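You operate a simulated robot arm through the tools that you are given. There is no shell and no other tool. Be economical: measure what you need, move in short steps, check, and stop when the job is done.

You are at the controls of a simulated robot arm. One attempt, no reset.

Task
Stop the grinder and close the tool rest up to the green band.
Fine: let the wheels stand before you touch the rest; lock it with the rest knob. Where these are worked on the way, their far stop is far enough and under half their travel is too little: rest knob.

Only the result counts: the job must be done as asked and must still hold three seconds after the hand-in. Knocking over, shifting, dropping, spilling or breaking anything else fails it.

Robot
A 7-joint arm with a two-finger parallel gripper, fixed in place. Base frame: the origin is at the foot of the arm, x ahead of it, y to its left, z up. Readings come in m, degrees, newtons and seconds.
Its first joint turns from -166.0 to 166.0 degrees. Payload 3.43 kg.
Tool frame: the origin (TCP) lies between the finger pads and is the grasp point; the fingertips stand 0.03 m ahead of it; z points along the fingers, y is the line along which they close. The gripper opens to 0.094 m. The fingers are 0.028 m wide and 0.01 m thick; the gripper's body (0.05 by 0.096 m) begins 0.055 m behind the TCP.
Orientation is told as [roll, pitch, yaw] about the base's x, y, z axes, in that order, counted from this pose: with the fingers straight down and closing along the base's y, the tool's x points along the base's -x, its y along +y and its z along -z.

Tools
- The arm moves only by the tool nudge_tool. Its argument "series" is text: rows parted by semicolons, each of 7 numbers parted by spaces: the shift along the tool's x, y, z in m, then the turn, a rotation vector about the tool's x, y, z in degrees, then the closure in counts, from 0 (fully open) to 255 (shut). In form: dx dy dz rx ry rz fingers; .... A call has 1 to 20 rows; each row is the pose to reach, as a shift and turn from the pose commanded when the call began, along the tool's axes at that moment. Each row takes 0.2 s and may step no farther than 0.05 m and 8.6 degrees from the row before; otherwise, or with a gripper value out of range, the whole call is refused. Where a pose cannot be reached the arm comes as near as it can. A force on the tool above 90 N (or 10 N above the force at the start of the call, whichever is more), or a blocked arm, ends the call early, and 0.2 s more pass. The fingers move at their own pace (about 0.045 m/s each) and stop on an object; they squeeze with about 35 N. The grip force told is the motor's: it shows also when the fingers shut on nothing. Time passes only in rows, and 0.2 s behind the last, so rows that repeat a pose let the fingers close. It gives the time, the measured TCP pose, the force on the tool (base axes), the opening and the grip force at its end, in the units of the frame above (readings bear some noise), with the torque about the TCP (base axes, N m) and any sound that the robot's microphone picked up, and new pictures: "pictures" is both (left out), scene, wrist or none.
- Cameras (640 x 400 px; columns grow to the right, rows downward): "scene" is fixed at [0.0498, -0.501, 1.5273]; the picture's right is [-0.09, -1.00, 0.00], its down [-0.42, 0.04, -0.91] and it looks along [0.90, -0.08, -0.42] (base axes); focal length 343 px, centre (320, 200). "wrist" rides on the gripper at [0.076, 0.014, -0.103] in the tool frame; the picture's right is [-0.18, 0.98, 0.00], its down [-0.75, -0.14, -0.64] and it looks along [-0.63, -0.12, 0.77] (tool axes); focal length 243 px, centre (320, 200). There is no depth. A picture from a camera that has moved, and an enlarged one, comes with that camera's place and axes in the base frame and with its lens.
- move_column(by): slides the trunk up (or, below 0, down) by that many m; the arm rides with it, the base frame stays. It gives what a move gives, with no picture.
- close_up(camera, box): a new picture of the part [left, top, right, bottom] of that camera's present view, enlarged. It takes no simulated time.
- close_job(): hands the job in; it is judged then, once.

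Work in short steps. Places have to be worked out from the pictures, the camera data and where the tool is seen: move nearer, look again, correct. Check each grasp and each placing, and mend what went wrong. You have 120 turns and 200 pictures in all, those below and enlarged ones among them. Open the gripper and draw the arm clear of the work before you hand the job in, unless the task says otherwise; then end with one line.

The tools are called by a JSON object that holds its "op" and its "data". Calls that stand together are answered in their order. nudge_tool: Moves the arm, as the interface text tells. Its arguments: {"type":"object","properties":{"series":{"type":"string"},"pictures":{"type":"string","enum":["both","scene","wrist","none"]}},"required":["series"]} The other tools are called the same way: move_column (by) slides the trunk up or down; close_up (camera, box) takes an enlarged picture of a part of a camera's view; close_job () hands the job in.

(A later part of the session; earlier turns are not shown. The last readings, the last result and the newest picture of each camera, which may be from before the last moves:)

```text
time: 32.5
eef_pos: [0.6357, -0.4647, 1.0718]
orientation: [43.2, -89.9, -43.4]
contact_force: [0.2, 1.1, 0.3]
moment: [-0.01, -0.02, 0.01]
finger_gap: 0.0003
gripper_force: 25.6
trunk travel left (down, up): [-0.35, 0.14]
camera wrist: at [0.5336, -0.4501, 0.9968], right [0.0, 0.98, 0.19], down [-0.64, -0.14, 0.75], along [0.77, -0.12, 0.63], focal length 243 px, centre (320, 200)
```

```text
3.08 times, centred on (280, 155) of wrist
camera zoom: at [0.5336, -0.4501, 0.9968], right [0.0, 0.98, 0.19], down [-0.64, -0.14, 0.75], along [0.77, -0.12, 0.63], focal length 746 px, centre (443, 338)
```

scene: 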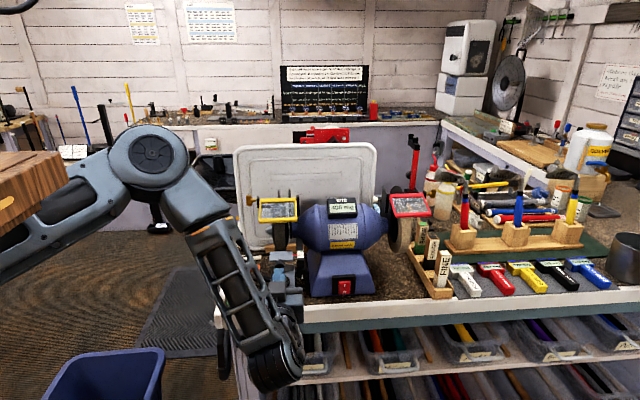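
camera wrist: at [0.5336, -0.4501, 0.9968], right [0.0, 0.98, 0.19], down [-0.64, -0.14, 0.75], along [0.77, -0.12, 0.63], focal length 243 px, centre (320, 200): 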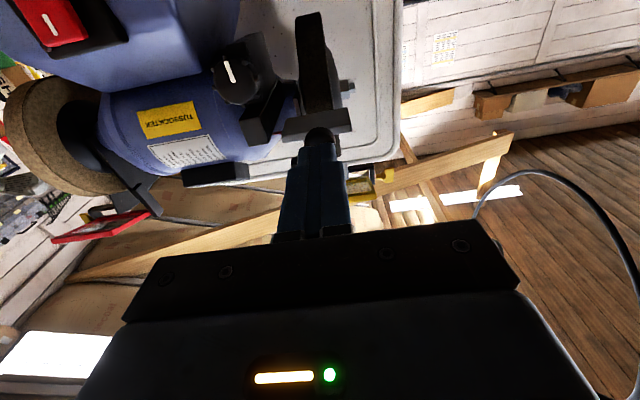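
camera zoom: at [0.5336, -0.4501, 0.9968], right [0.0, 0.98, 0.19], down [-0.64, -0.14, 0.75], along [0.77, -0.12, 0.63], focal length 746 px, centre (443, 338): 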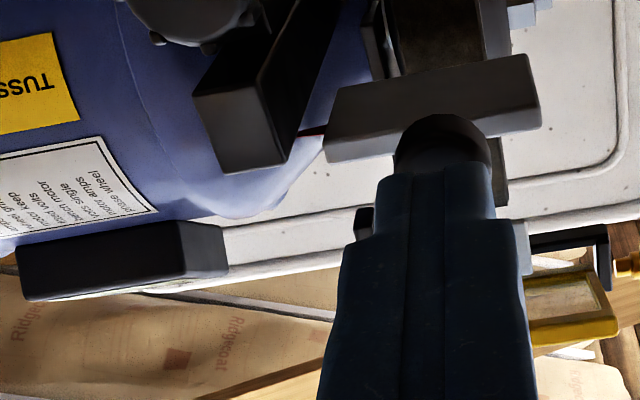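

Pointer and green band are both clearly visible. I'll push the handle gently to see whether the rest is free.

{"op": "nudge_tool", "data": {"series": "0 0 0.005 0 0 0 255;0 0 0.008 0 0 0 255;0 0 0.010 0 0 0 255;0 0 0.012 0 0 0 255", "pictures": "none"}}

{"op": "close_up", "data": {"camera": "scene", "box": [240, 230, 320, 280]}}

```text
time: 33.5
eef_pos: [0.6473, -0.4654, 1.0715]
orientation: [33.4, -89.7, -33.6]
contact_force: [0.2, 0.4, 0.5]
moment: [0.01, 0.03, 0.01]
finger_gap: 0.0
gripper_force: 32.9
trunk travel left (down, up): [-0.35, 0.14]
```

```text
8.00 times, centred on (280, 255) of scene
camera zoom: at [0.0498, -0.501, 1.5273], right [-0.09, -1.0, 0.0], down [-0.42, 0.04, -0.91], along [0.9, -0.08, -0.42], focal length 2744 px, centre (640, -240)
```

zoom: 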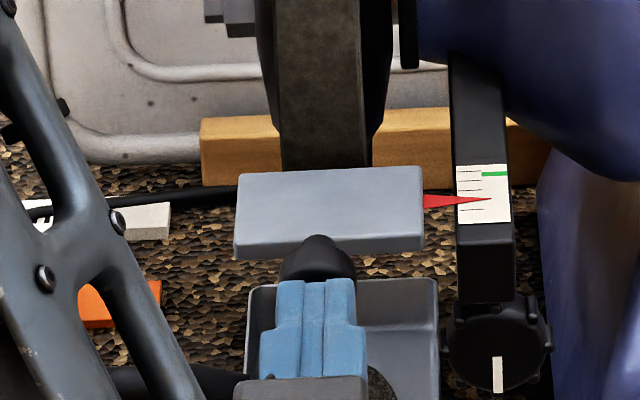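

{"op": "nudge_tool", "data": {"series": "0 0 0.002 0 0 0 255;0 0 0.004 0 0 0 255;0 0 0.006 0 0 0 255", "pictures": "none"}}

{"op": "close_up", "data": {"camera": "scene", "box": [240, 230, 320, 280]}}

```text
time: 34.3
eef_pos: [0.65, -0.4654, 1.072]
orientation: [33.6, -89.6, -34.1]
contact_force: [-35.8, 10.3, 2.7]
moment: [-0.01, -0.13, 0.32]
finger_gap: 0.0004
gripper_force: 33.1
trunk travel left (down, up): [-0.35, 0.14]
```

```text
8.00 times, centred on (280, 255) of scene
camera zoom: at [0.0498, -0.501, 1.5273], right [-0.09, -1.0, 0.0], down [-0.42, 0.04, -0.91], along [0.9, -0.08, -0.42], focal length 2744 px, centre (640, -240)
```

zoom: 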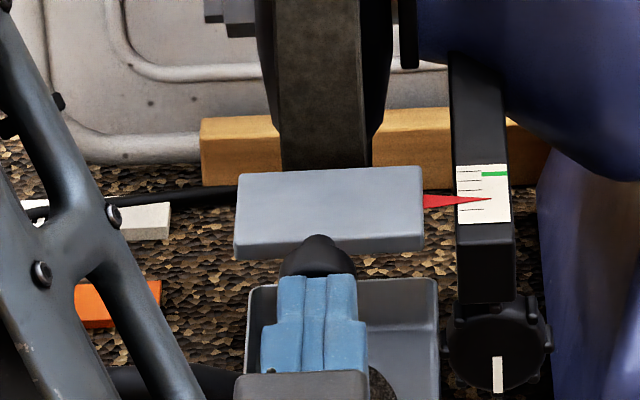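

At 36 N the rest did not budge, so it is locked and the knob has to be loosened first. I'll back off and line up on the dial, face at about (0.712,-0.5165,1.030), pre-rolled +35° and partly open.

{"op": "nudge_tool", "data": {"series": "0 0 -0.03 0 0 0 200;0.01 -0.01 -0.05 0 0 8 150;0.02 -0.02 -0.06 0 0 16 110;0.03 -0.035 -0.06 0 0 24 110;0.042 -0.051 -0.055 0 0 32 110;0.042 -0.051 -0.04 0 0 35 110"}}

{"op": "close_up", "data": {"camera": "wrist", "box": [220, 60, 420, 200]}}

{"op": "close_up", "data": {"camera": "scene", "box": [240, 230, 340, 300]}}

```text
time: 35.7
eef_pos: [0.6124, -0.5163, 1.0289]
orientation: [89.5, -54.7, -89.8]
contact_force: [0.4, 0.9, 0.3]
moment: [-0.01, 0.02, 0.01]
finger_gap: 0.0533
gripper_force: 0.0
trunk travel left (down, up): [-0.35, 0.14]
camera wrist: at [0.5095, -0.4612, 0.9765], right [0.01, 0.7, 0.72], down [-0.64, -0.55, 0.54], along [0.77, -0.46, 0.44], focal length 243 px, centre (320, 200)
```

scene: 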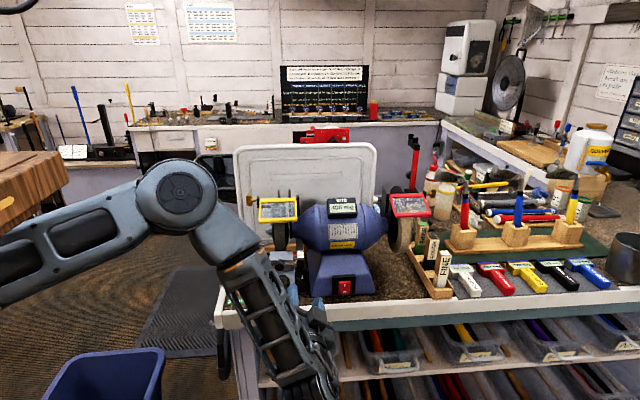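
wrist: 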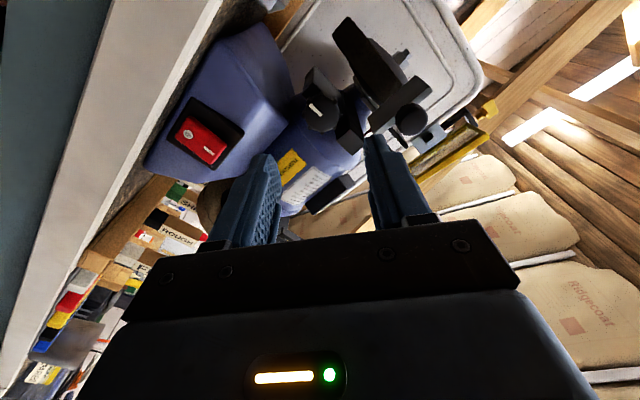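

```text
2.86 times, centred on (320, 130) of wrist
camera zoom: at [0.5095, -0.4612, 0.9765], right [0.01, 0.7, 0.72], down [-0.64, -0.55, 0.54], along [0.77, -0.46, 0.44], focal length 693 px, centre (320, 400)
```

zoom: 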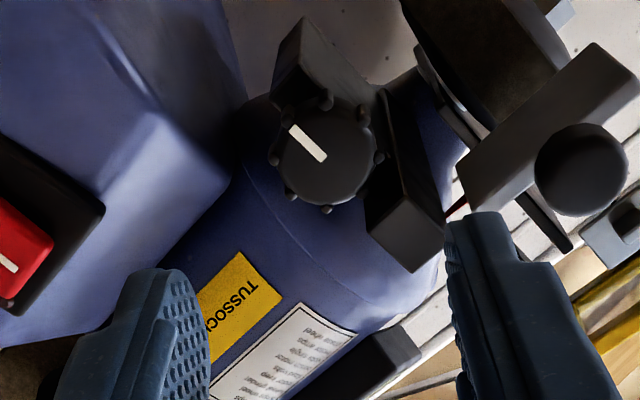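

```text
5.71 times, centred on (290, 265) of scene
camera zoom: at [0.0498, -0.501, 1.5273], right [-0.09, -1.0, 0.0], down [-0.42, 0.04, -0.91], along [0.9, -0.08, -0.42], focal length 1960 px, centre (491, -171)
```

zoom: 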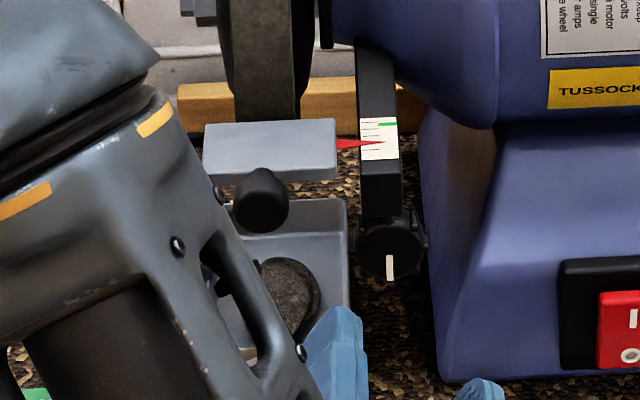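

The alignment holds: the dial reads (-0.515, 1.029) in y, z. To clear the bar I'll reduce the roll to +25° and the gap to about 42 mm, then advance so the tips pass about 12 mm beyond the dial face.

{"op": "nudge_tool", "data": {"series": "0 0 0.01 0 0 -8 141;0 0 0.03 0 0 -10 141;0 0 0.05 0 0 -10 141;0 0 0.07 0 0 -10 141;0 0 0.081 0 0 -10 141"}}

{"op": "close_up", "data": {"camera": "wrist", "box": [220, 60, 420, 200]}}

{"op": "close_up", "data": {"camera": "scene", "box": [240, 230, 340, 300]}}

```text
time: 36.9
eef_pos: [0.6939, -0.5166, 1.028]
orientation: [89.3, -64.9, -89.7]
contact_force: [1.3, -0.5, -0.7]
moment: [0.0, 0.03, -0.01]
finger_gap: 0.0419
gripper_force: 0.0
trunk travel left (down, up): [-0.35, 0.14]
camera wrist: at [0.5916, -0.4717, 0.9674], right [0.01, 0.81, 0.58], down [-0.64, -0.45, 0.62], along [0.77, -0.38, 0.52], focal length 243 px, centre (320, 200)
```

scene: 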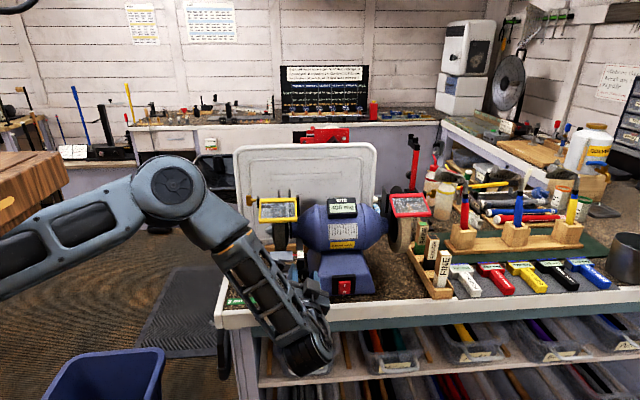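
wrist: 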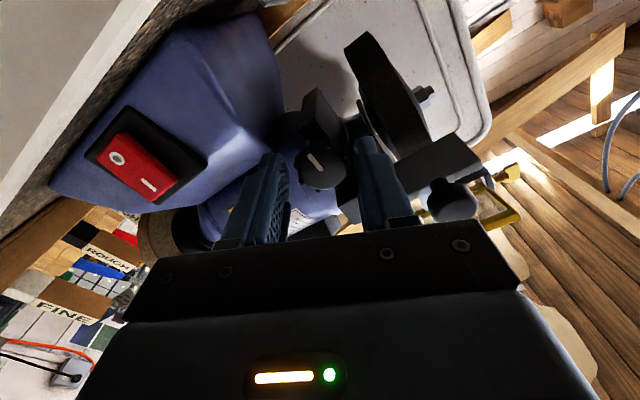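

```text
2.86 times, centred on (320, 130) of wrist
camera zoom: at [0.5916, -0.4717, 0.9674], right [0.01, 0.81, 0.58], down [-0.64, -0.45, 0.62], along [0.77, -0.38, 0.52], focal length 693 px, centre (320, 400)
```

zoom: 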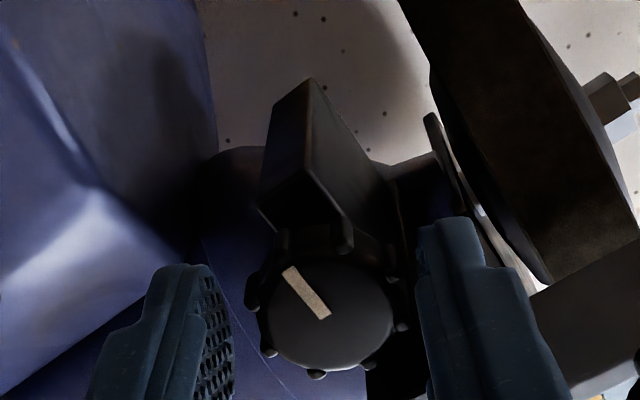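

```text
5.71 times, centred on (290, 265) of scene
camera zoom: at [0.0498, -0.501, 1.5273], right [-0.09, -1.0, 0.0], down [-0.42, 0.04, -0.91], along [0.9, -0.08, -0.42], focal length 1960 px, centre (491, -171)
```

zoom: 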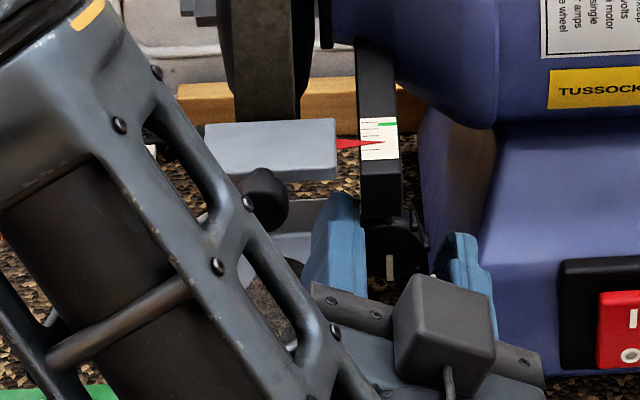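

The knob sits between the fingers. I'll shift 2 mm up and 3 mm in, then close on it.

{"op": "nudge_tool", "data": {"series": "-0.0018 0.001 0.003 0 0 0 141;-0.0018 0.001 0.003 0 0 0 255;-0.0018 0.001 0.003 0 0 0 255;-0.0018 0.001 0.003 0 0 0 255", "pictures": "none"}}

{"op": "close_up", "data": {"camera": "wrist", "box": [220, 60, 420, 200]}}

```text
time: 37.9
eef_pos: [0.6976, -0.5136, 1.032]
orientation: [89.6, -64.9, -89.8]
contact_force: [-14.2, 36.7, 8.9]
moment: [-0.96, -0.51, 0.55]
finger_gap: 0.0347
gripper_force: 34.9
trunk travel left (down, up): [-0.35, 0.14]
```

```text
2.86 times, centred on (320, 130) of wrist
camera zoom: at [0.5949, -0.4688, 0.9703], right [0.0, 0.81, 0.58], down [-0.64, -0.45, 0.62], along [0.77, -0.38, 0.52], focal length 693 px, centre (320, 400)
```

zoom: 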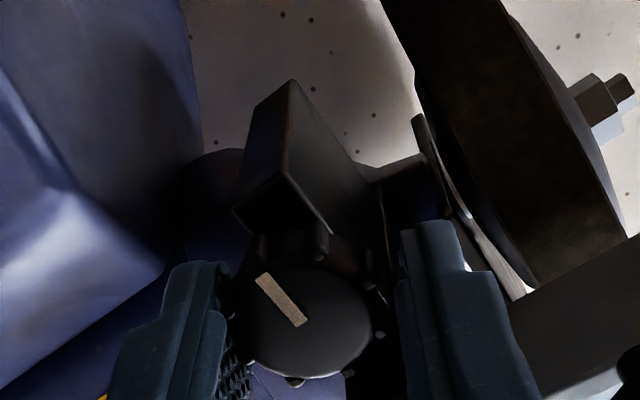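

The +y force suggests the left finger's upper corner is touching the bar. I'll open, go to zero roll, and grip again.

{"op": "nudge_tool", "data": {"series": "0 0 0 0 0 0 141;0 0 0 0 0 -8 141;0 -0.001 0 0 0 -16 141;0 -0.001 0 0 0 -23 141", "pictures": "none"}}

{"op": "close_up", "data": {"camera": "wrist", "box": [220, 60, 420, 200]}}

```text
time: 38.9
eef_pos: [0.6977, -0.5169, 1.0314]
orientation: [83.8, -88.0, -84.1]
contact_force: [-1.1, 0.6, -0.4]
moment: [0.02, -0.05, -0.02]
finger_gap: 0.042
gripper_force: 0.1
trunk travel left (down, up): [-0.35, 0.14]
```

```text
2.86 times, centred on (320, 130) of wrist
camera zoom: at [0.5945, -0.5005, 0.9571], right [0.0, 0.98, 0.22], down [-0.64, -0.17, 0.75], along [0.77, -0.14, 0.62], focal length 693 px, centre (320, 400)
```

zoom: 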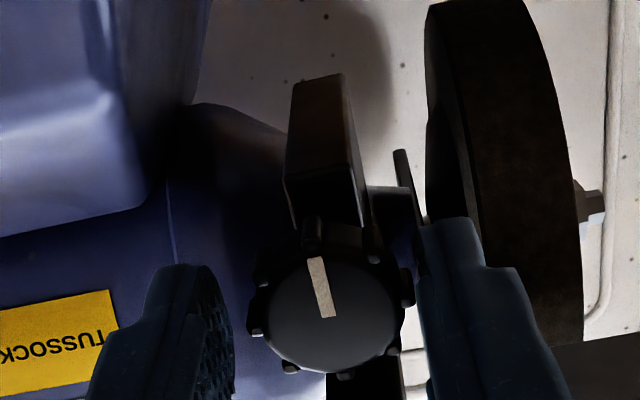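

The knob is really about 35 mm across its lobes, so the earlier stop was a true but off-centre grip. I'll shift 2.5 mm to +y and close again.

{"op": "nudge_tool", "data": {"series": "0 0.0025 0 0 0 0 141;0 0.0025 0 0 0 0 255;0 0.0025 0 0 0 0 255;0 0.0025 0 0 0 0 255", "pictures": "none"}}

{"op": "close_up", "data": {"camera": "wrist", "box": [220, 60, 420, 200]}}

```text
time: 39.9
eef_pos: [0.6968, -0.5157, 1.0312]
orientation: [83.3, -87.8, -83.5]
contact_force: [1.8, -2.5, -1.4]
moment: [-0.02, 0.1, -0.05]
finger_gap: 0.0295
gripper_force: 45.2
trunk travel left (down, up): [-0.35, 0.14]
```

```text
2.86 times, centred on (320, 130) of wrist
camera zoom: at [0.5943, -0.4977, 0.9568], right [0.0, 0.98, 0.22], down [-0.64, -0.17, 0.75], along [0.77, -0.14, 0.62], focal length 693 px, centre (320, 400)
```

zoom: 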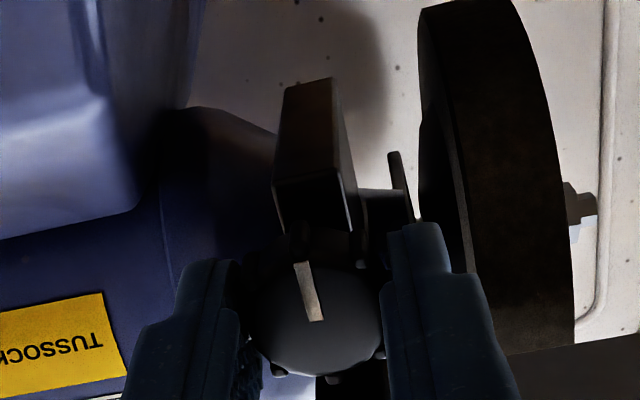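

Good centred grip: gap 29.5 mm, little side force. I'll turn counter-clockwise by 16° and watch the moment.

{"op": "nudge_tool", "data": {"series": "0 0 0 0 0 -4 255;0 0 0 0 0 -8 255;0 0 0 0 0 -12 255;0 0 0 0 0 -16 255", "pictures": "none"}}

{"op": "close_up", "data": {"camera": "wrist", "box": [220, 60, 420, 200]}}

```text
time: 40.9
eef_pos: [0.6968, -0.5144, 1.0302]
orientation: [-88.9, -76.1, 88.7]
contact_force: [-0.3, -0.7, -4.3]
moment: [0.03, -0.59, 0.11]
finger_gap: 0.0294
gripper_force: 45.2
trunk travel left (down, up): [-0.35, 0.14]
```

```text
2.86 times, centred on (320, 130) of wrist
camera zoom: at [0.5942, -0.5187, 0.9549], right [0.0, 1.0, -0.06], down [-0.64, 0.05, 0.77], along [0.77, 0.03, 0.64], focal length 693 px, centre (320, 400)
```

zoom: 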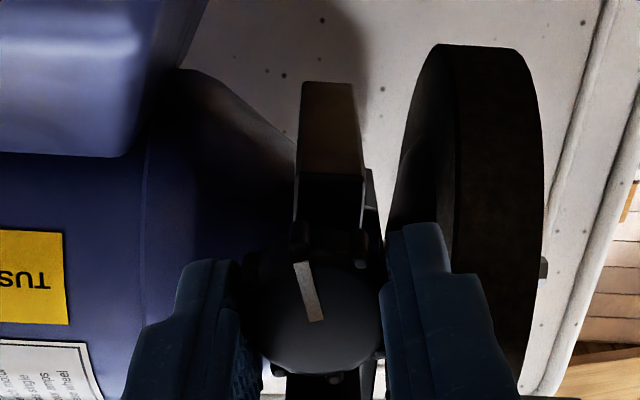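

The knob turns with the fingers at very little torque. Continuing counter-clockwise.

{"op": "nudge_tool", "data": {"series": "0 0 0 0 0 -6 255;0 0 0 0 0 -12 255;0 0 0 0 0 -18 255;0 0 0 0 0 -24 255;0 0 0 0 0 -30 255", "pictures": "none"}}

{"op": "close_up", "data": {"camera": "wrist", "box": [220, 60, 420, 200]}}

{"op": "close_up", "data": {"camera": "scene", "box": [240, 230, 340, 300]}}

```text
time: 42.1
eef_pos: [0.6976, -0.5172, 1.0255]
orientation: [-89.2, -46.2, 89.0]
contact_force: [6.2, -13.7, -30.5]
moment: [0.22, -0.24, -0.24]
finger_gap: 0.0294
gripper_force: 44.7
trunk travel left (down, up): [-0.35, 0.14]
```

```text
2.86 times, centred on (320, 130) of wrist
camera zoom: at [0.5936, -0.558, 0.9648], right [0.0, 0.84, -0.55], down [-0.63, 0.42, 0.65], along [0.77, 0.35, 0.53], focal length 693 px, centre (320, 400)
```

zoom: 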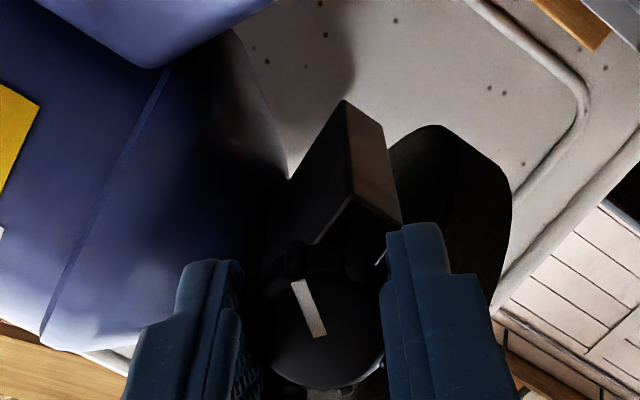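

```text
5.71 times, centred on (290, 265) of scene
camera zoom: at [0.0498, -0.501, 1.5273], right [-0.09, -1.0, 0.0], down [-0.42, 0.04, -0.91], along [0.9, -0.08, -0.42], focal length 1960 px, centre (491, -171)
```

zoom: 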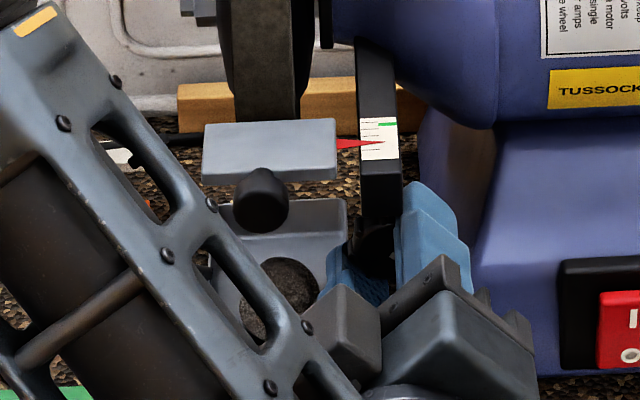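

The knob has turned about 45°; a fingertip is now brushing the bar (−30 N in z). I'll release slightly lower, swing back to +16°, re-centre and re-grip.

{"op": "nudge_tool", "data": {"series": "0.0029 0.0028 0 0 0 0 255;0.0029 0.0028 0 0 0 0 141;0.0029 0.0028 0 0 0 0 141;0.0029 0.0028 0 0 0 8 141;0.0015 0.0014 0 0 0 16 141;0 0 0 0 0 24 141;0 0 0 0 0 32 141;0 0 0 0 0 40 141;0 0 0 0 0 48 141;0 0 0 0 0 56 141;0 0 0 0 0 60 141", "pictures": "none"}}

{"op": "close_up", "data": {"camera": "wrist", "box": [220, 60, 420, 200]}}

```text
time: 44.5
eef_pos: [0.6968, -0.5149, 1.0306]
orientation: [89.1, -73.7, -89.4]
contact_force: [-0.5, 0.0, -0.5]
moment: [0.01, -0.01, 0.04]
finger_gap: 0.0419
gripper_force: 0.0
trunk travel left (down, up): [-0.35, 0.14]
```

```text
2.86 times, centred on (320, 130) of wrist
camera zoom: at [0.5943, -0.4791, 0.9635], right [0.01, 0.89, 0.45], down [-0.64, -0.34, 0.69], along [0.77, -0.29, 0.57], focal length 693 px, centre (320, 400)
```

zoom: 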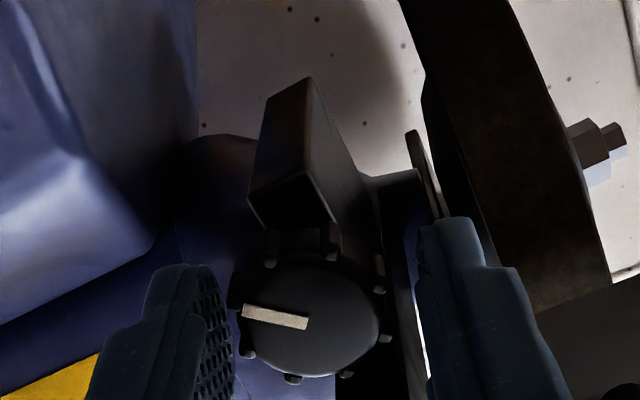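

The mark has moved about 45°. Gripping again and turning a further 48°.

{"op": "nudge_tool", "data": {"series": "0 0 0 0 0 0 255;0 0 0 0 0 0 255;0 0 0 0 0 0 255;0 0 0 0 0 -8 255;0 0 0 0 0 -16 255;0 0 0 0 0 -24 255;0 0 0 0 0 -32 255;0 0 0 0 0 -40 255;0 0 0 0 0 -48 255", "pictures": "none"}}

{"op": "close_up", "data": {"camera": "wrist", "box": [220, 60, 420, 200]}}

```text
time: 46.5
eef_pos: [0.6967, -0.5138, 1.0288]
orientation: [-89.4, -58.1, 89.4]
contact_force: [1.1, -3.3, -6.0]
moment: [0.57, -0.4, 0.42]
finger_gap: 0.0294
gripper_force: 45.2
trunk travel left (down, up): [-0.35, 0.14]
```

```text
2.86 times, centred on (320, 130) of wrist
camera zoom: at [0.5938, -0.5422, 0.9594], right [0.0, 0.93, -0.36], down [-0.64, 0.28, 0.72], along [0.77, 0.23, 0.59], focal length 693 px, centre (320, 400)
```

zoom: 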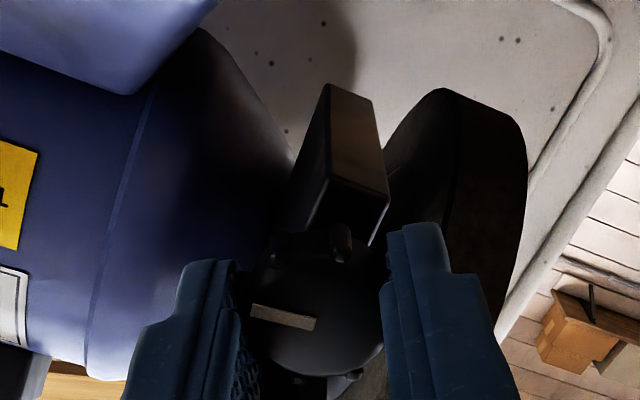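

The mark is now about 90° from its start and the torque has risen to 0.57, which may be the far stop. I'll test 8° more.

{"op": "nudge_tool", "data": {"series": "0 0 0 0 0 -4 255;0 0 0 0 0 -8 255", "pictures": "none"}}

{"op": "close_up", "data": {"camera": "wrist", "box": [220, 60, 420, 200]}}

```text
time: 47.1
eef_pos: [0.6955, -0.5153, 1.0262]
orientation: [-89.2, -50.3, 89.0]
contact_force: [-0.3, -12.3, -21.6]
moment: [0.89, -0.08, 0.28]
finger_gap: 0.0291
gripper_force: 44.9
trunk travel left (down, up): [-0.35, 0.14]
```

```text
2.86 times, centred on (320, 130) of wrist
camera zoom: at [0.5934, -0.5529, 0.9623], right [0.0, 0.87, -0.49], down [-0.63, 0.38, 0.68], along [0.77, 0.31, 0.55], focal length 693 px, centre (320, 400)
```

zoom: 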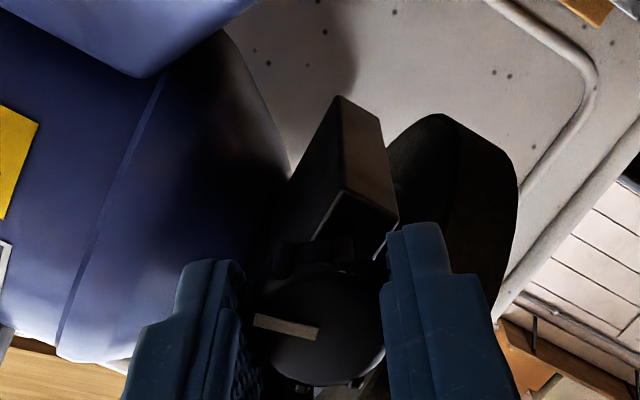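

Torque is up to 0.89 with bar contact as well, so this looks like the stop. I'll release, back away, and check the mark.

{"op": "nudge_tool", "data": {"series": "0.0029 0.0028 0 0 0 0 255;0.0029 0.0028 0 0 0 0 141;0.0029 0.0028 0 0 0 0 130;0.002 0.002 0 0 0 8 130;0 0 -0.02 0 0 16 130;0 0 -0.06 0 0 24 130;0 0 -0.08 0 0 32 130;0 0 -0.08 0 0 39 130"}}

{"op": "close_up", "data": {"camera": "wrist", "box": [220, 60, 420, 200]}}

{"op": "close_up", "data": {"camera": "scene", "box": [240, 230, 340, 300]}}

```text
time: 48.9
eef_pos: [0.6176, -0.5155, 1.0306]
orientation: [-70.3, -89.2, 70.1]
contact_force: [0.8, -0.4, 0.2]
moment: [0.0, 0.05, 0.03]
finger_gap: 0.046
gripper_force: 0.1
trunk travel left (down, up): [-0.35, 0.14]
camera wrist: at [0.5136, -0.5012, 0.9563], right [0.01, 0.99, 0.17], down [-0.64, -0.13, 0.76], along [0.77, -0.11, 0.63], focal length 243 px, centre (320, 200)
```

scene: 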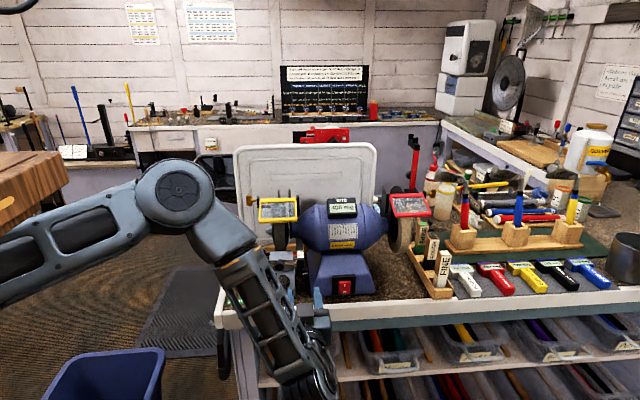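
wrist: 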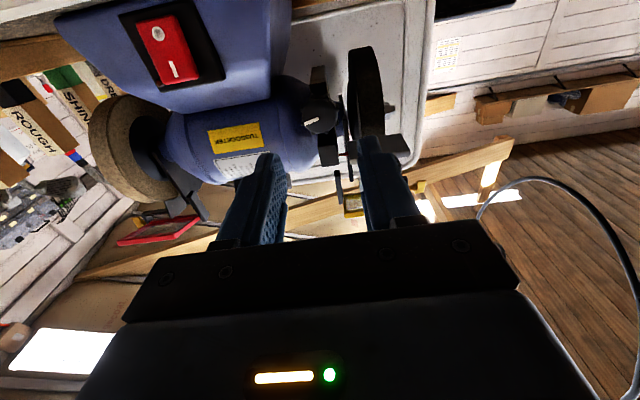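

```text
2.86 times, centred on (320, 130) of wrist
camera zoom: at [0.5136, -0.5012, 0.9563], right [0.01, 0.99, 0.17], down [-0.64, -0.13, 0.76], along [0.77, -0.11, 0.63], focal length 693 px, centre (320, 400)
```

zoom: 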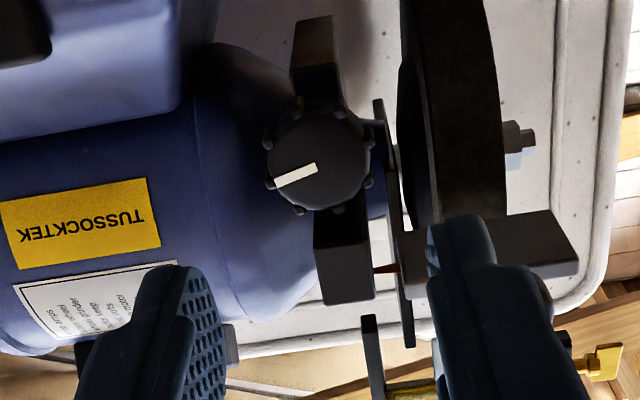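

```text
5.71 times, centred on (290, 265) of scene
camera zoom: at [0.0498, -0.501, 1.5273], right [-0.09, -1.0, 0.0], down [-0.42, 0.04, -0.91], along [0.9, -0.08, -0.42], focal length 1960 px, centre (491, -171)
```

zoom: 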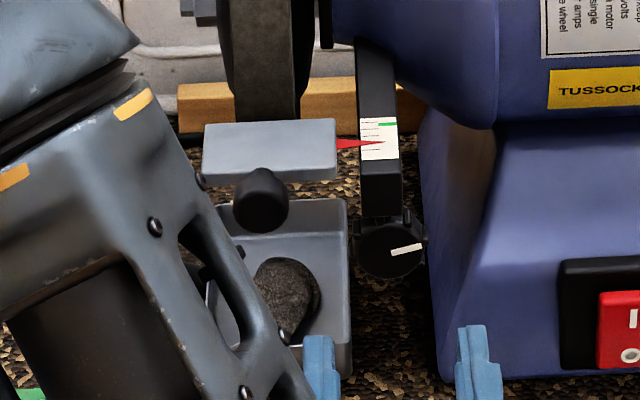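

The mark is about 100° round now. I'll go back to the rest's handle with closed fingers and push gently.

{"op": "nudge_tool", "data": {"series": "-0.01 0.012 -0.01 0 0 0 255;-0.02 0.025 -0.01 0 0 0 255;-0.03 0.038 0 0 0 0 255;-0.041 0.05 0.01 0 0 0 255;-0.041 0.05 0.025 0 0 0 255;-0.041 0.05 0.03 0 0 0 255;-0.041 0.05 0.033 0 0 0 255", "pictures": "none"}}

{"op": "close_up", "data": {"camera": "scene", "box": [240, 230, 320, 280]}}

```text
time: 50.5
eef_pos: [0.6502, -0.4645, 1.0714]
orientation: [-72.5, -89.0, 72.2]
contact_force: [-0.7, 0.2, 0.1]
moment: [-0.02, -0.03, -0.01]
finger_gap: 0.0
gripper_force: 33.6
trunk travel left (down, up): [-0.35, 0.14]
```

```text
8.00 times, centred on (280, 255) of scene
camera zoom: at [0.0498, -0.501, 1.5273], right [-0.09, -1.0, 0.0], down [-0.42, 0.04, -0.91], along [0.9, -0.08, -0.42], focal length 2744 px, centre (640, -240)
```

zoom: 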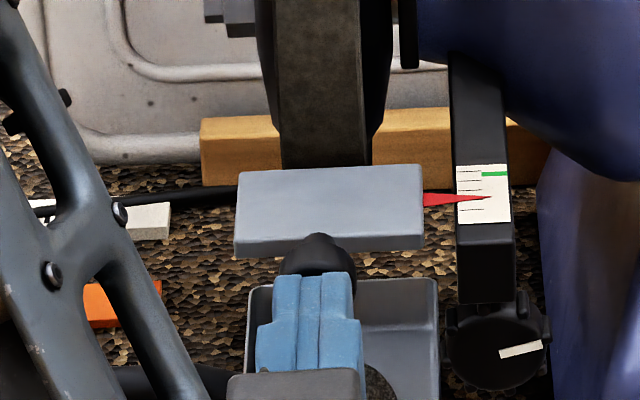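

The rest is free; the pointer has already moved a little. It needs about 12 mm more, so I'll push 9 mm first.

{"op": "nudge_tool", "data": {"series": "0 0 0.003 0 0 0 255;0 0 0.006 0 0 0 255;0 0 0.009 0 0 0 255", "pictures": "none"}}

{"op": "close_up", "data": {"camera": "scene", "box": [270, 235, 318, 265]}}

```text
time: 51.3
eef_pos: [0.6599, -0.4645, 1.0706]
orientation: [-72.7, -89.3, 72.4]
contact_force: [-1.4, -0.7, 0.9]
moment: [0.01, 0.01, 0.04]
finger_gap: 0.0
gripper_force: 32.9
trunk travel left (down, up): [-0.35, 0.14]
```

```text
13.33 times, centred on (294, 250) of scene
camera zoom: at [0.0498, -0.501, 1.5273], right [-0.09, -1.0, 0.0], down [-0.42, 0.04, -0.91], along [0.9, -0.08, -0.42], focal length 4574 px, centre (667, -467)
```

zoom: 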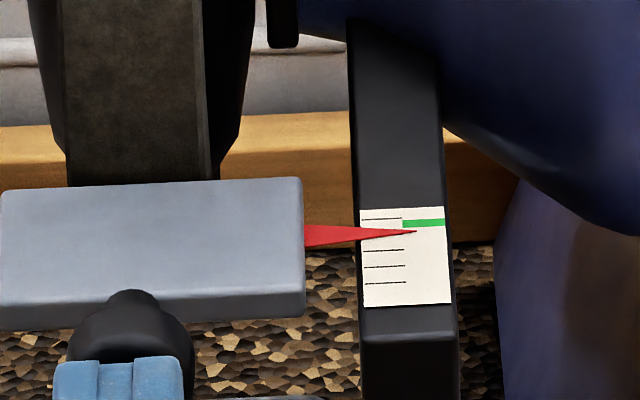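

The pointer tip is now just short of the green band, about 2.8 mm from its middle. Pushing 2.5 mm.

{"op": "nudge_tool", "data": {"series": "0 0 0.0012 0 0 0 255;0 0 0.0025 0 0 0 255", "pictures": "none"}}

{"op": "close_up", "data": {"camera": "scene", "box": [270, 235, 318, 265]}}

```text
time: 51.9
eef_pos: [0.6625, -0.4646, 1.0709]
orientation: [-73.5, -89.1, 73.2]
contact_force: [-0.4, -0.1, 0.1]
moment: [0.01, 0.0, -0.01]
finger_gap: 0.0
gripper_force: 32.9
trunk travel left (down, up): [-0.35, 0.14]
```

```text
13.33 times, centred on (294, 250) of scene
camera zoom: at [0.0498, -0.501, 1.5273], right [-0.09, -1.0, 0.0], down [-0.42, 0.04, -0.91], along [0.9, -0.08, -0.42], focal length 4574 px, centre (667, -467)
```

zoom: 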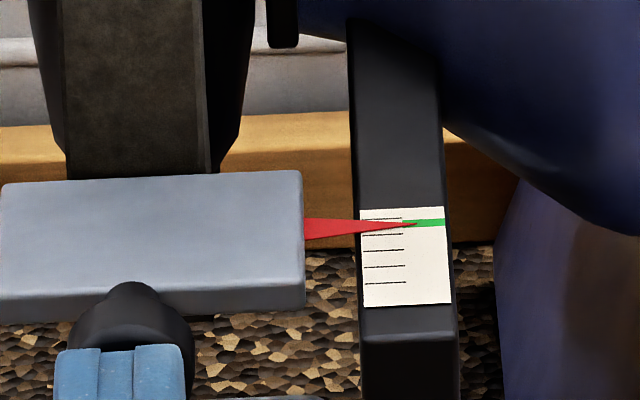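

The tip appears on the band. To rule out parallax I'll back off and look from a steeper angle with the wrist camera.

{"op": "nudge_tool", "data": {"series": "0 0 -0.03 0 0 0 255;0 -0.005 -0.06 0 4 0 200;-0.02 -0.01 -0.07 0 12 0 100;-0.04 -0.015 -0.07 0 20 0 0;-0.06 -0.02 -0.07 0 28 0 0;-0.08 -0.025 -0.07 0 36 0 0;-0.1 -0.03 -0.07 0 44 0 0;-0.12 -0.035 -0.07 0 52 0 0;-0.12 -0.04 -0.07 0 60 0 0;-0.12 -0.04 -0.07 0 68 0 0;-0.12 -0.04 -0.07 0 76 0 0;-0.12 -0.04 -0.07 0 84 0 0;-0.12 -0.04 -0.065 0 90 0 0"}}

{"op": "close_up", "data": {"camera": "wrist", "box": [240, 130, 400, 230]}}

```text
time: 54.7
eef_pos: [0.5953, -0.5019, 1.1931]
orientation: [-0.9, 0.3, -0.3]
contact_force: [0.0, -0.3, 1.2]
moment: [-0.01, -0.01, -0.02]
finger_gap: 0.0941
gripper_force: 0.2
trunk travel left (down, up): [-0.35, 0.14]
camera wrist: at [0.5209, -0.4858, 1.2965], right [0.19, 0.98, -0.02], down [0.76, -0.13, 0.64], along [0.63, -0.13, -0.77], focal length 243 px, centre (320, 200)
```

scene: 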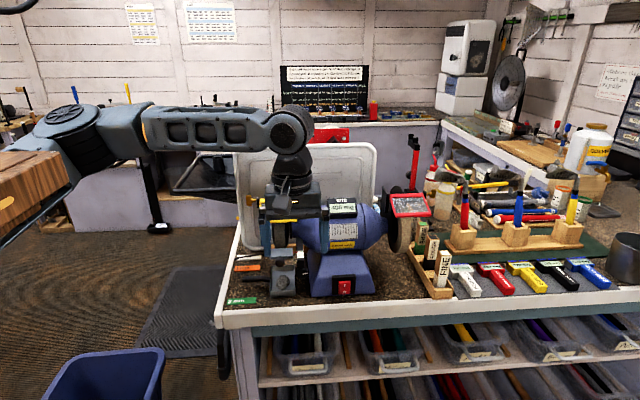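
wrist: 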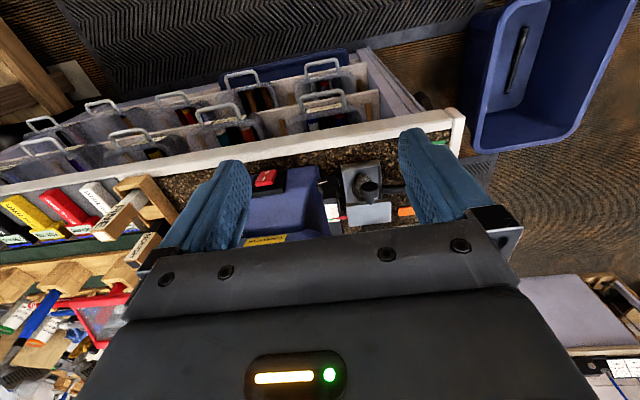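

```text
4.00 times, centred on (320, 180) of wrist
camera zoom: at [0.5209, -0.4858, 1.2965], right [0.19, 0.98, -0.02], down [0.76, -0.13, 0.64], along [0.63, -0.13, -0.77], focal length 970 px, centre (320, 280)
```

zoom: 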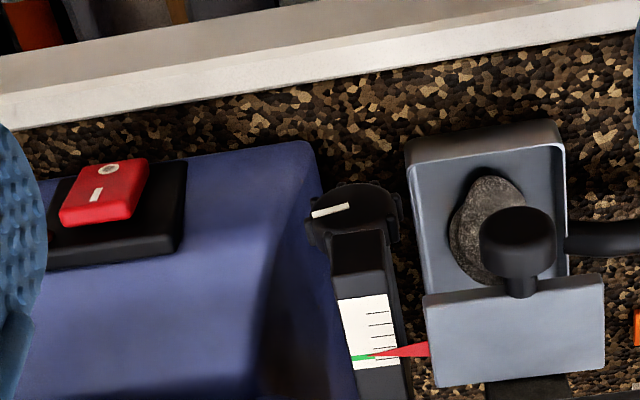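

{"op": "close_up", "data": {"camera": "wrist", "box": [318, 200, 350, 220]}}

```text
16.00 times, centred on (334, 210) of wrist
camera zoom: at [0.5209, -0.4858, 1.2965], right [0.19, 0.98, -0.02], down [0.76, -0.13, 0.64], along [0.63, -0.13, -0.77], focal length 3882 px, centre (96, 40)
```

zoom: 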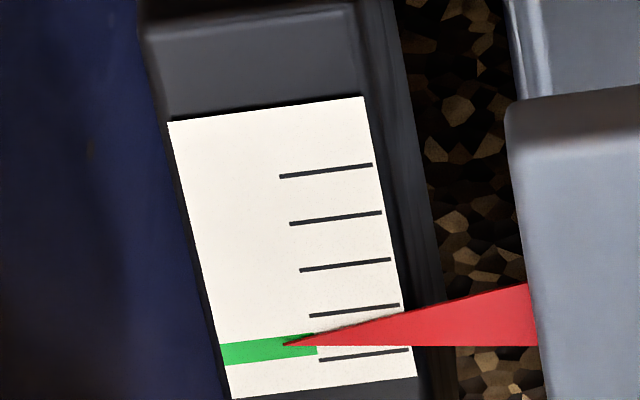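

The tip lies inside the green band in both views, within 0.5 mm of its middle. Now I'll return to the knob to lock it, levelling the tool again in front of it.

{"op": "nudge_tool", "data": {"series": "0 0 0.01 0 -8 0 141;0 0 0.02 0 -16 0 141;0 -0.004 0.03 0 -24 0 141;0 -0.008 0.04 0 -32 0 141;0 -0.012 0.06 0 -40 0 141;0 -0.0136 0.08 0 -48 0 141;0 -0.0136 0.10 0 -56 0 141;0 -0.0136 0.12 0 -64 0 141;0 -0.0136 0.14 0 -72 0 141;0 -0.0136 0.155 0 -80 0 141;-0.005 -0.0136 0.162 0 -88 0 141;-0.0167 -0.0136 0.162 0 -90 0 141", "pictures": "none"}}

{"op": "nudge_tool", "data": {"series": "0 0 0 0 0 -8 141;0 0 0 0 0 -16 141;0 0 0 0 0 -24 141;0 0 0 0 0 -32 141", "pictures": "wrist"}}

{"op": "close_up", "data": {"camera": "wrist", "box": [220, 60, 420, 200]}}

```text
time: 57.3
eef_pos: [0.6133, -0.5192, 1.0289]
orientation: [-80.9, -89.1, 80.5]
contact_force: [0.6, 0.1, -0.3]
moment: [-0.01, 0.02, 0.0]
finger_gap: 0.0422
gripper_force: 0.1
trunk travel left (down, up): [-0.35, 0.14]
```

```text
time: 58.3
eef_pos: [0.6142, -0.5184, 1.031]
orientation: [-89.6, -57.0, 89.4]
contact_force: [0.1, 0.3, 0.8]
moment: [-0.04, 0.02, 0.0]
finger_gap: 0.0418
gripper_force: 0.1
trunk travel left (down, up): [-0.35, 0.14]
camera wrist: at [0.5104, -0.5473, 0.9603], right [0.0, 0.92, -0.38], down [-0.64, 0.29, 0.71], along [0.77, 0.24, 0.59], focal length 243 px, centre (320, 200)
```

wrist: 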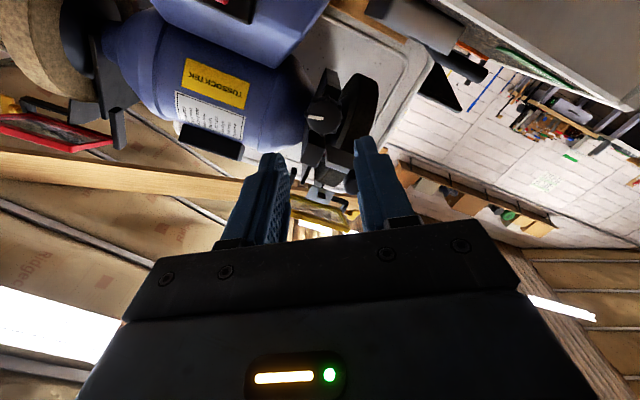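

```text
2.86 times, centred on (320, 130) of wrist
camera zoom: at [0.5104, -0.5473, 0.9603], right [0.0, 0.92, -0.38], down [-0.64, 0.29, 0.71], along [0.77, 0.24, 0.59], focal length 693 px, centre (320, 400)
```

zoom: 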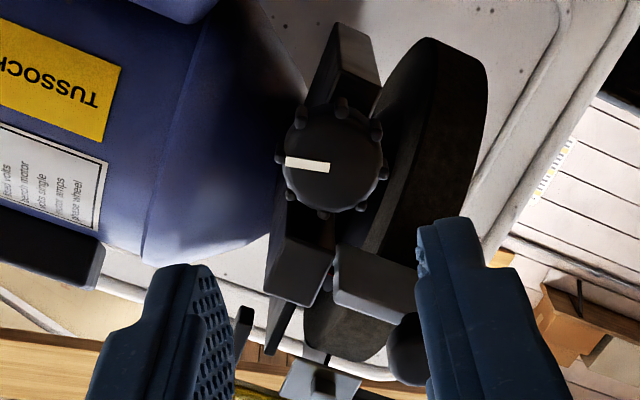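

Small correction (+3.5 mm y), then advance over the knob and grip.

{"op": "nudge_tool", "data": {"series": "-0.0015 0.0032 0.02 0 0 0 141;-0.0015 0.0032 0.045 0 0 0 141;-0.0015 0.0032 0.065 0 0 0 141;-0.0015 0.0032 0.082 0 0 0 141;-0.0015 0.0032 0.082 0 0 0 255;-0.0015 0.0032 0.082 0 0 0 255;-0.0015 0.0032 0.082 0 0 0 255", "pictures": "none"}}

{"op": "close_up", "data": {"camera": "wrist", "box": [220, 60, 420, 200]}}

```text
time: 59.9
eef_pos: [0.6933, -0.5153, 1.0299]
orientation: [-89.8, -57.2, 89.4]
contact_force: [4.4, -14.5, 7.7]
moment: [0.74, 0.46, 0.11]
finger_gap: 0.032
gripper_force: 35.0
trunk travel left (down, up): [-0.35, 0.14]
```

```text
2.86 times, centred on (320, 130) of wrist
camera zoom: at [0.5913, -0.544, 0.9606], right [0.0, 0.93, -0.38], down [-0.64, 0.29, 0.71], along [0.77, 0.24, 0.59], focal length 693 px, centre (320, 400)
```

zoom: 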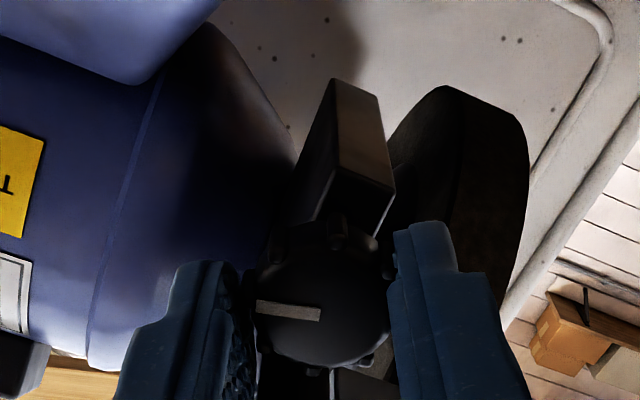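

Gripped, with one pad on a lobe. Turning clockwise.

{"op": "nudge_tool", "data": {"series": "-0.0 0 0 0 0 6 255;0 0 0 0 0 12 255;0 0 0 0 0 18 255;0 0 0 0 0 24 255;0 0 0 0 0 30 255;0 0 0 0 0 36 255;0 0 0 0 0 42 255;0 0 0 0 0 48 255", "pictures": "none"}}

{"op": "close_up", "data": {"camera": "wrist", "box": [220, 60, 420, 200]}}

```text
time: 61.7
eef_pos: [0.6942, -0.5161, 1.028]
orientation: [89.5, -74.8, -89.6]
contact_force: [-12.7, -1.2, 16.4]
moment: [0.0, 0.56, 0.19]
finger_gap: 0.0294
gripper_force: 45.2
trunk travel left (down, up): [-0.35, 0.14]
```

```text
2.86 times, centred on (320, 130) of wrist
camera zoom: at [0.5917, -0.4814, 0.9616], right [0.0, 0.9, 0.44], down [-0.64, -0.33, 0.69], along [0.77, -0.28, 0.58], focal length 693 px, centre (320, 400)
```

zoom: 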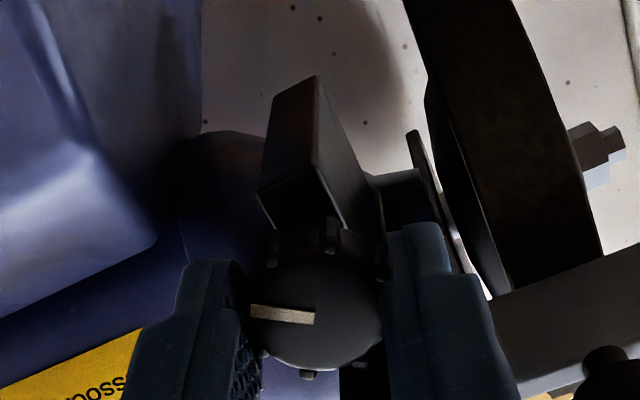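

The knob turned 48°. Open, swing back 48°, grip and turn again.

{"op": "nudge_tool", "data": {"series": "0 0 0 0 0 0 141;0 0 0 0 0 0 141;-0.0015 0.0004 0 0 0 -8 141;-0.0015 0.0004 0 0 0 -16 141;-0.0015 0.0004 0 0 0 -24 141;-0.0015 0.0004 0 0 0 -32 141;-0.0015 0.0004 0 0 0 -40 141;-0.0015 0.0004 0 0 0 -46 141;-0.0015 0.0004 0 0 0 -46 255;-0.0015 0.0004 0 0 0 -46 255;-0.0015 0.0004 0 0 0 -46 255", "pictures": "none"}}

{"op": "nudge_tool", "data": {"series": "0 0 0 0 0 6 255;0 0 0 0 0 12 255;0 0 0 0 0 18 255;0 0 0 0 0 24 255;0 0 0 0 0 30 255;0 0 0 0 0 36 255;0 0 0 0 0 42 255;0 0 0 0 0 48 255", "pictures": "none"}}

{"op": "close_up", "data": {"camera": "wrist", "box": [220, 60, 420, 200]}}

```text
time: 64.1
eef_pos: [0.6954, -0.515, 1.0316]
orientation: [-89.5, -59.1, 89.2]
contact_force: [-0.5, -0.3, 0.6]
moment: [0.49, 0.32, 0.31]
finger_gap: 0.0312
gripper_force: 35.1
trunk travel left (down, up): [-0.35, 0.14]
```

```text
time: 65.9
eef_pos: [0.6949, -0.517, 1.0296]
orientation: [88.8, -72.7, -89.2]
contact_force: [9.0, -6.7, -9.9]
moment: [-0.06, 0.72, 0.12]
finger_gap: 0.0294
gripper_force: 44.6
trunk travel left (down, up): [-0.35, 0.14]
```

```text
2.86 times, centred on (320, 130) of wrist
camera zoom: at [0.5928, -0.4789, 0.9636], right [0.01, 0.88, 0.47], down [-0.64, -0.36, 0.68], along [0.77, -0.3, 0.56], focal length 693 px, centre (320, 400)
```

zoom: 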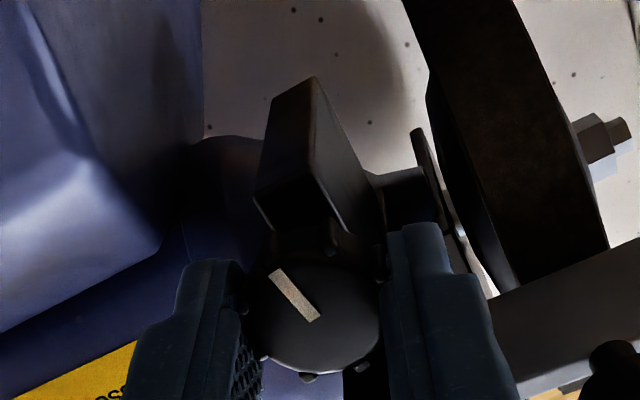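

The mark is nearly back to its original place but perhaps 10° short. One more stroke, until the torque rises.

{"op": "nudge_tool", "data": {"series": "0 0 0 0 0 0 141;0 0 0 0 0 0 141;0 0.001 0 0 0 -8 141;0 0.001 0 0 0 -16 141;0 0.001 0 0 0 -24 141;0 0.001 0 0 0 -32 141;0 0.001 0 0 0 -32 255;0 0.001 0 0 0 -32 255;0 0.001 0 0 0 -32 255", "pictures": "none"}}

{"op": "nudge_tool", "data": {"series": "0 0 0 0 0 5 255;0 0 0 0 0 10 255;0 0 0 0 0 15 255;0 0 0 0 0 20 255", "pictures": "none"}}

{"op": "close_up", "data": {"camera": "wrist", "box": [220, 60, 420, 200]}}

```text
time: 67.9
eef_pos: [0.695, -0.515, 1.0307]
orientation: [-89.0, -75.0, 88.9]
contact_force: [1.2, -6.7, 0.9]
moment: [-0.02, -0.14, -0.15]
finger_gap: 0.0292
gripper_force: 44.5
trunk travel left (down, up): [-0.35, 0.14]
```

```text
time: 68.9
eef_pos: [0.6949, -0.5145, 1.0324]
orientation: [88.1, -84.9, -88.5]
contact_force: [7.3, -21.6, 6.0]
moment: [-0.43, -0.13, -0.55]
finger_gap: 0.0295
gripper_force: 45.1
trunk travel left (down, up): [-0.35, 0.14]
```

```text
2.86 times, centred on (320, 130) of wrist
camera zoom: at [0.5925, -0.4939, 0.959], right [0.01, 0.96, 0.27], down [-0.64, -0.2, 0.74], along [0.77, -0.18, 0.62], focal length 693 px, centre (320, 400)
```

zoom: 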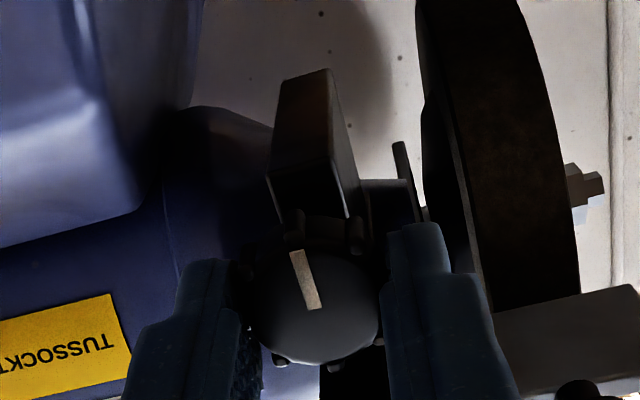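

Resistance now shows (−0.43 N m). I'll turn a bit further to confirm the stop.

{"op": "nudge_tool", "data": {"series": "0 0 0 0 0 4 255;0 0 0 0 0 8 255;0 0 0 0 0 10 255", "pictures": "none"}}

{"op": "close_up", "data": {"camera": "wrist", "box": [220, 60, 420, 200]}}

```text
time: 69.7
eef_pos: [0.6949, -0.5155, 1.0302]
orientation: [88.9, -74.8, -89.2]
contact_force: [2.4, -26.2, 3.3]
moment: [-0.65, -0.03, -0.72]
finger_gap: 0.0297
gripper_force: 45.2
trunk travel left (down, up): [-0.35, 0.14]
```

```text
2.86 times, centred on (320, 130) of wrist
camera zoom: at [0.5921, -0.4812, 0.9625], right [0.01, 0.9, 0.44], down [-0.64, -0.33, 0.69], along [0.77, -0.28, 0.57], focal length 693 px, centre (320, 400)
```

zoom: 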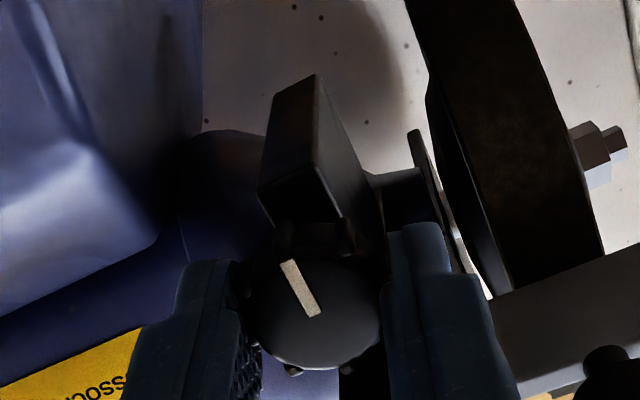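

The fingers now slip on the knob, so it is at its stop. I'll release, withdraw and verify.

{"op": "nudge_tool", "data": {"series": "0 0 0 0 0 0 141;0 0 0 0 0 0 135;0 0 0 0 0 -8 135;0 0 -0.02 0 0 -14 135;0 0 -0.06 0 0 -14 135;0 0 -0.1 0 0 -14 135;0 0 -0.13 0 0 -14 0", "pictures": "scene"}}

{"op": "close_up", "data": {"camera": "scene", "box": [265, 235, 329, 275]}}

```text
time: 71.3
eef_pos: [0.566, -0.513, 1.0334]
orientation: [79.2, -88.8, -79.4]
contact_force: [0.3, 0.7, -0.1]
moment: [0.01, -0.06, -0.02]
finger_gap: 0.079
gripper_force: 0.1
trunk travel left (down, up): [-0.35, 0.14]
```

scene: 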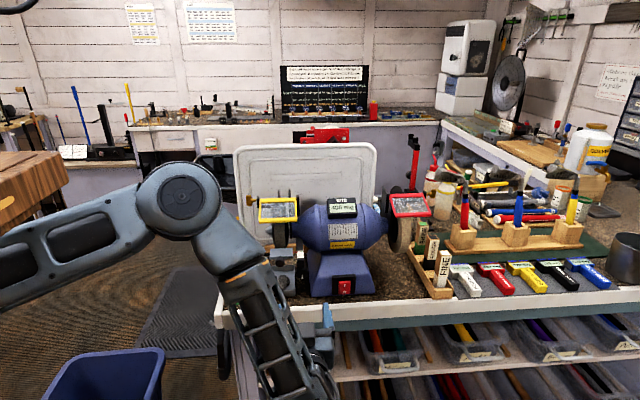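

```text
10.00 times, centred on (297, 255) of scene
camera zoom: at [0.0498, -0.501, 1.5273], right [-0.09, -1.0, 0.0], down [-0.42, 0.04, -0.91], along [0.9, -0.08, -0.42], focal length 3430 px, centre (550, -350)
```

zoom: 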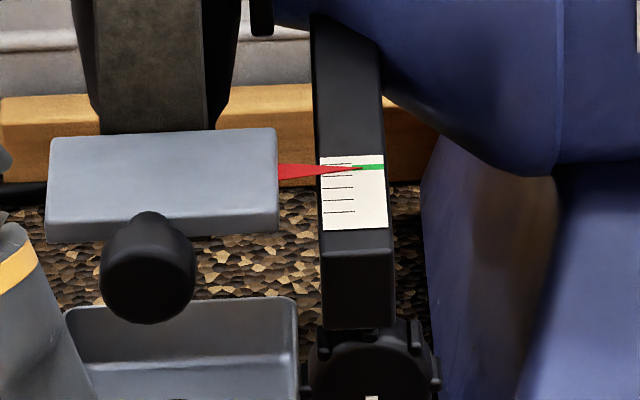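

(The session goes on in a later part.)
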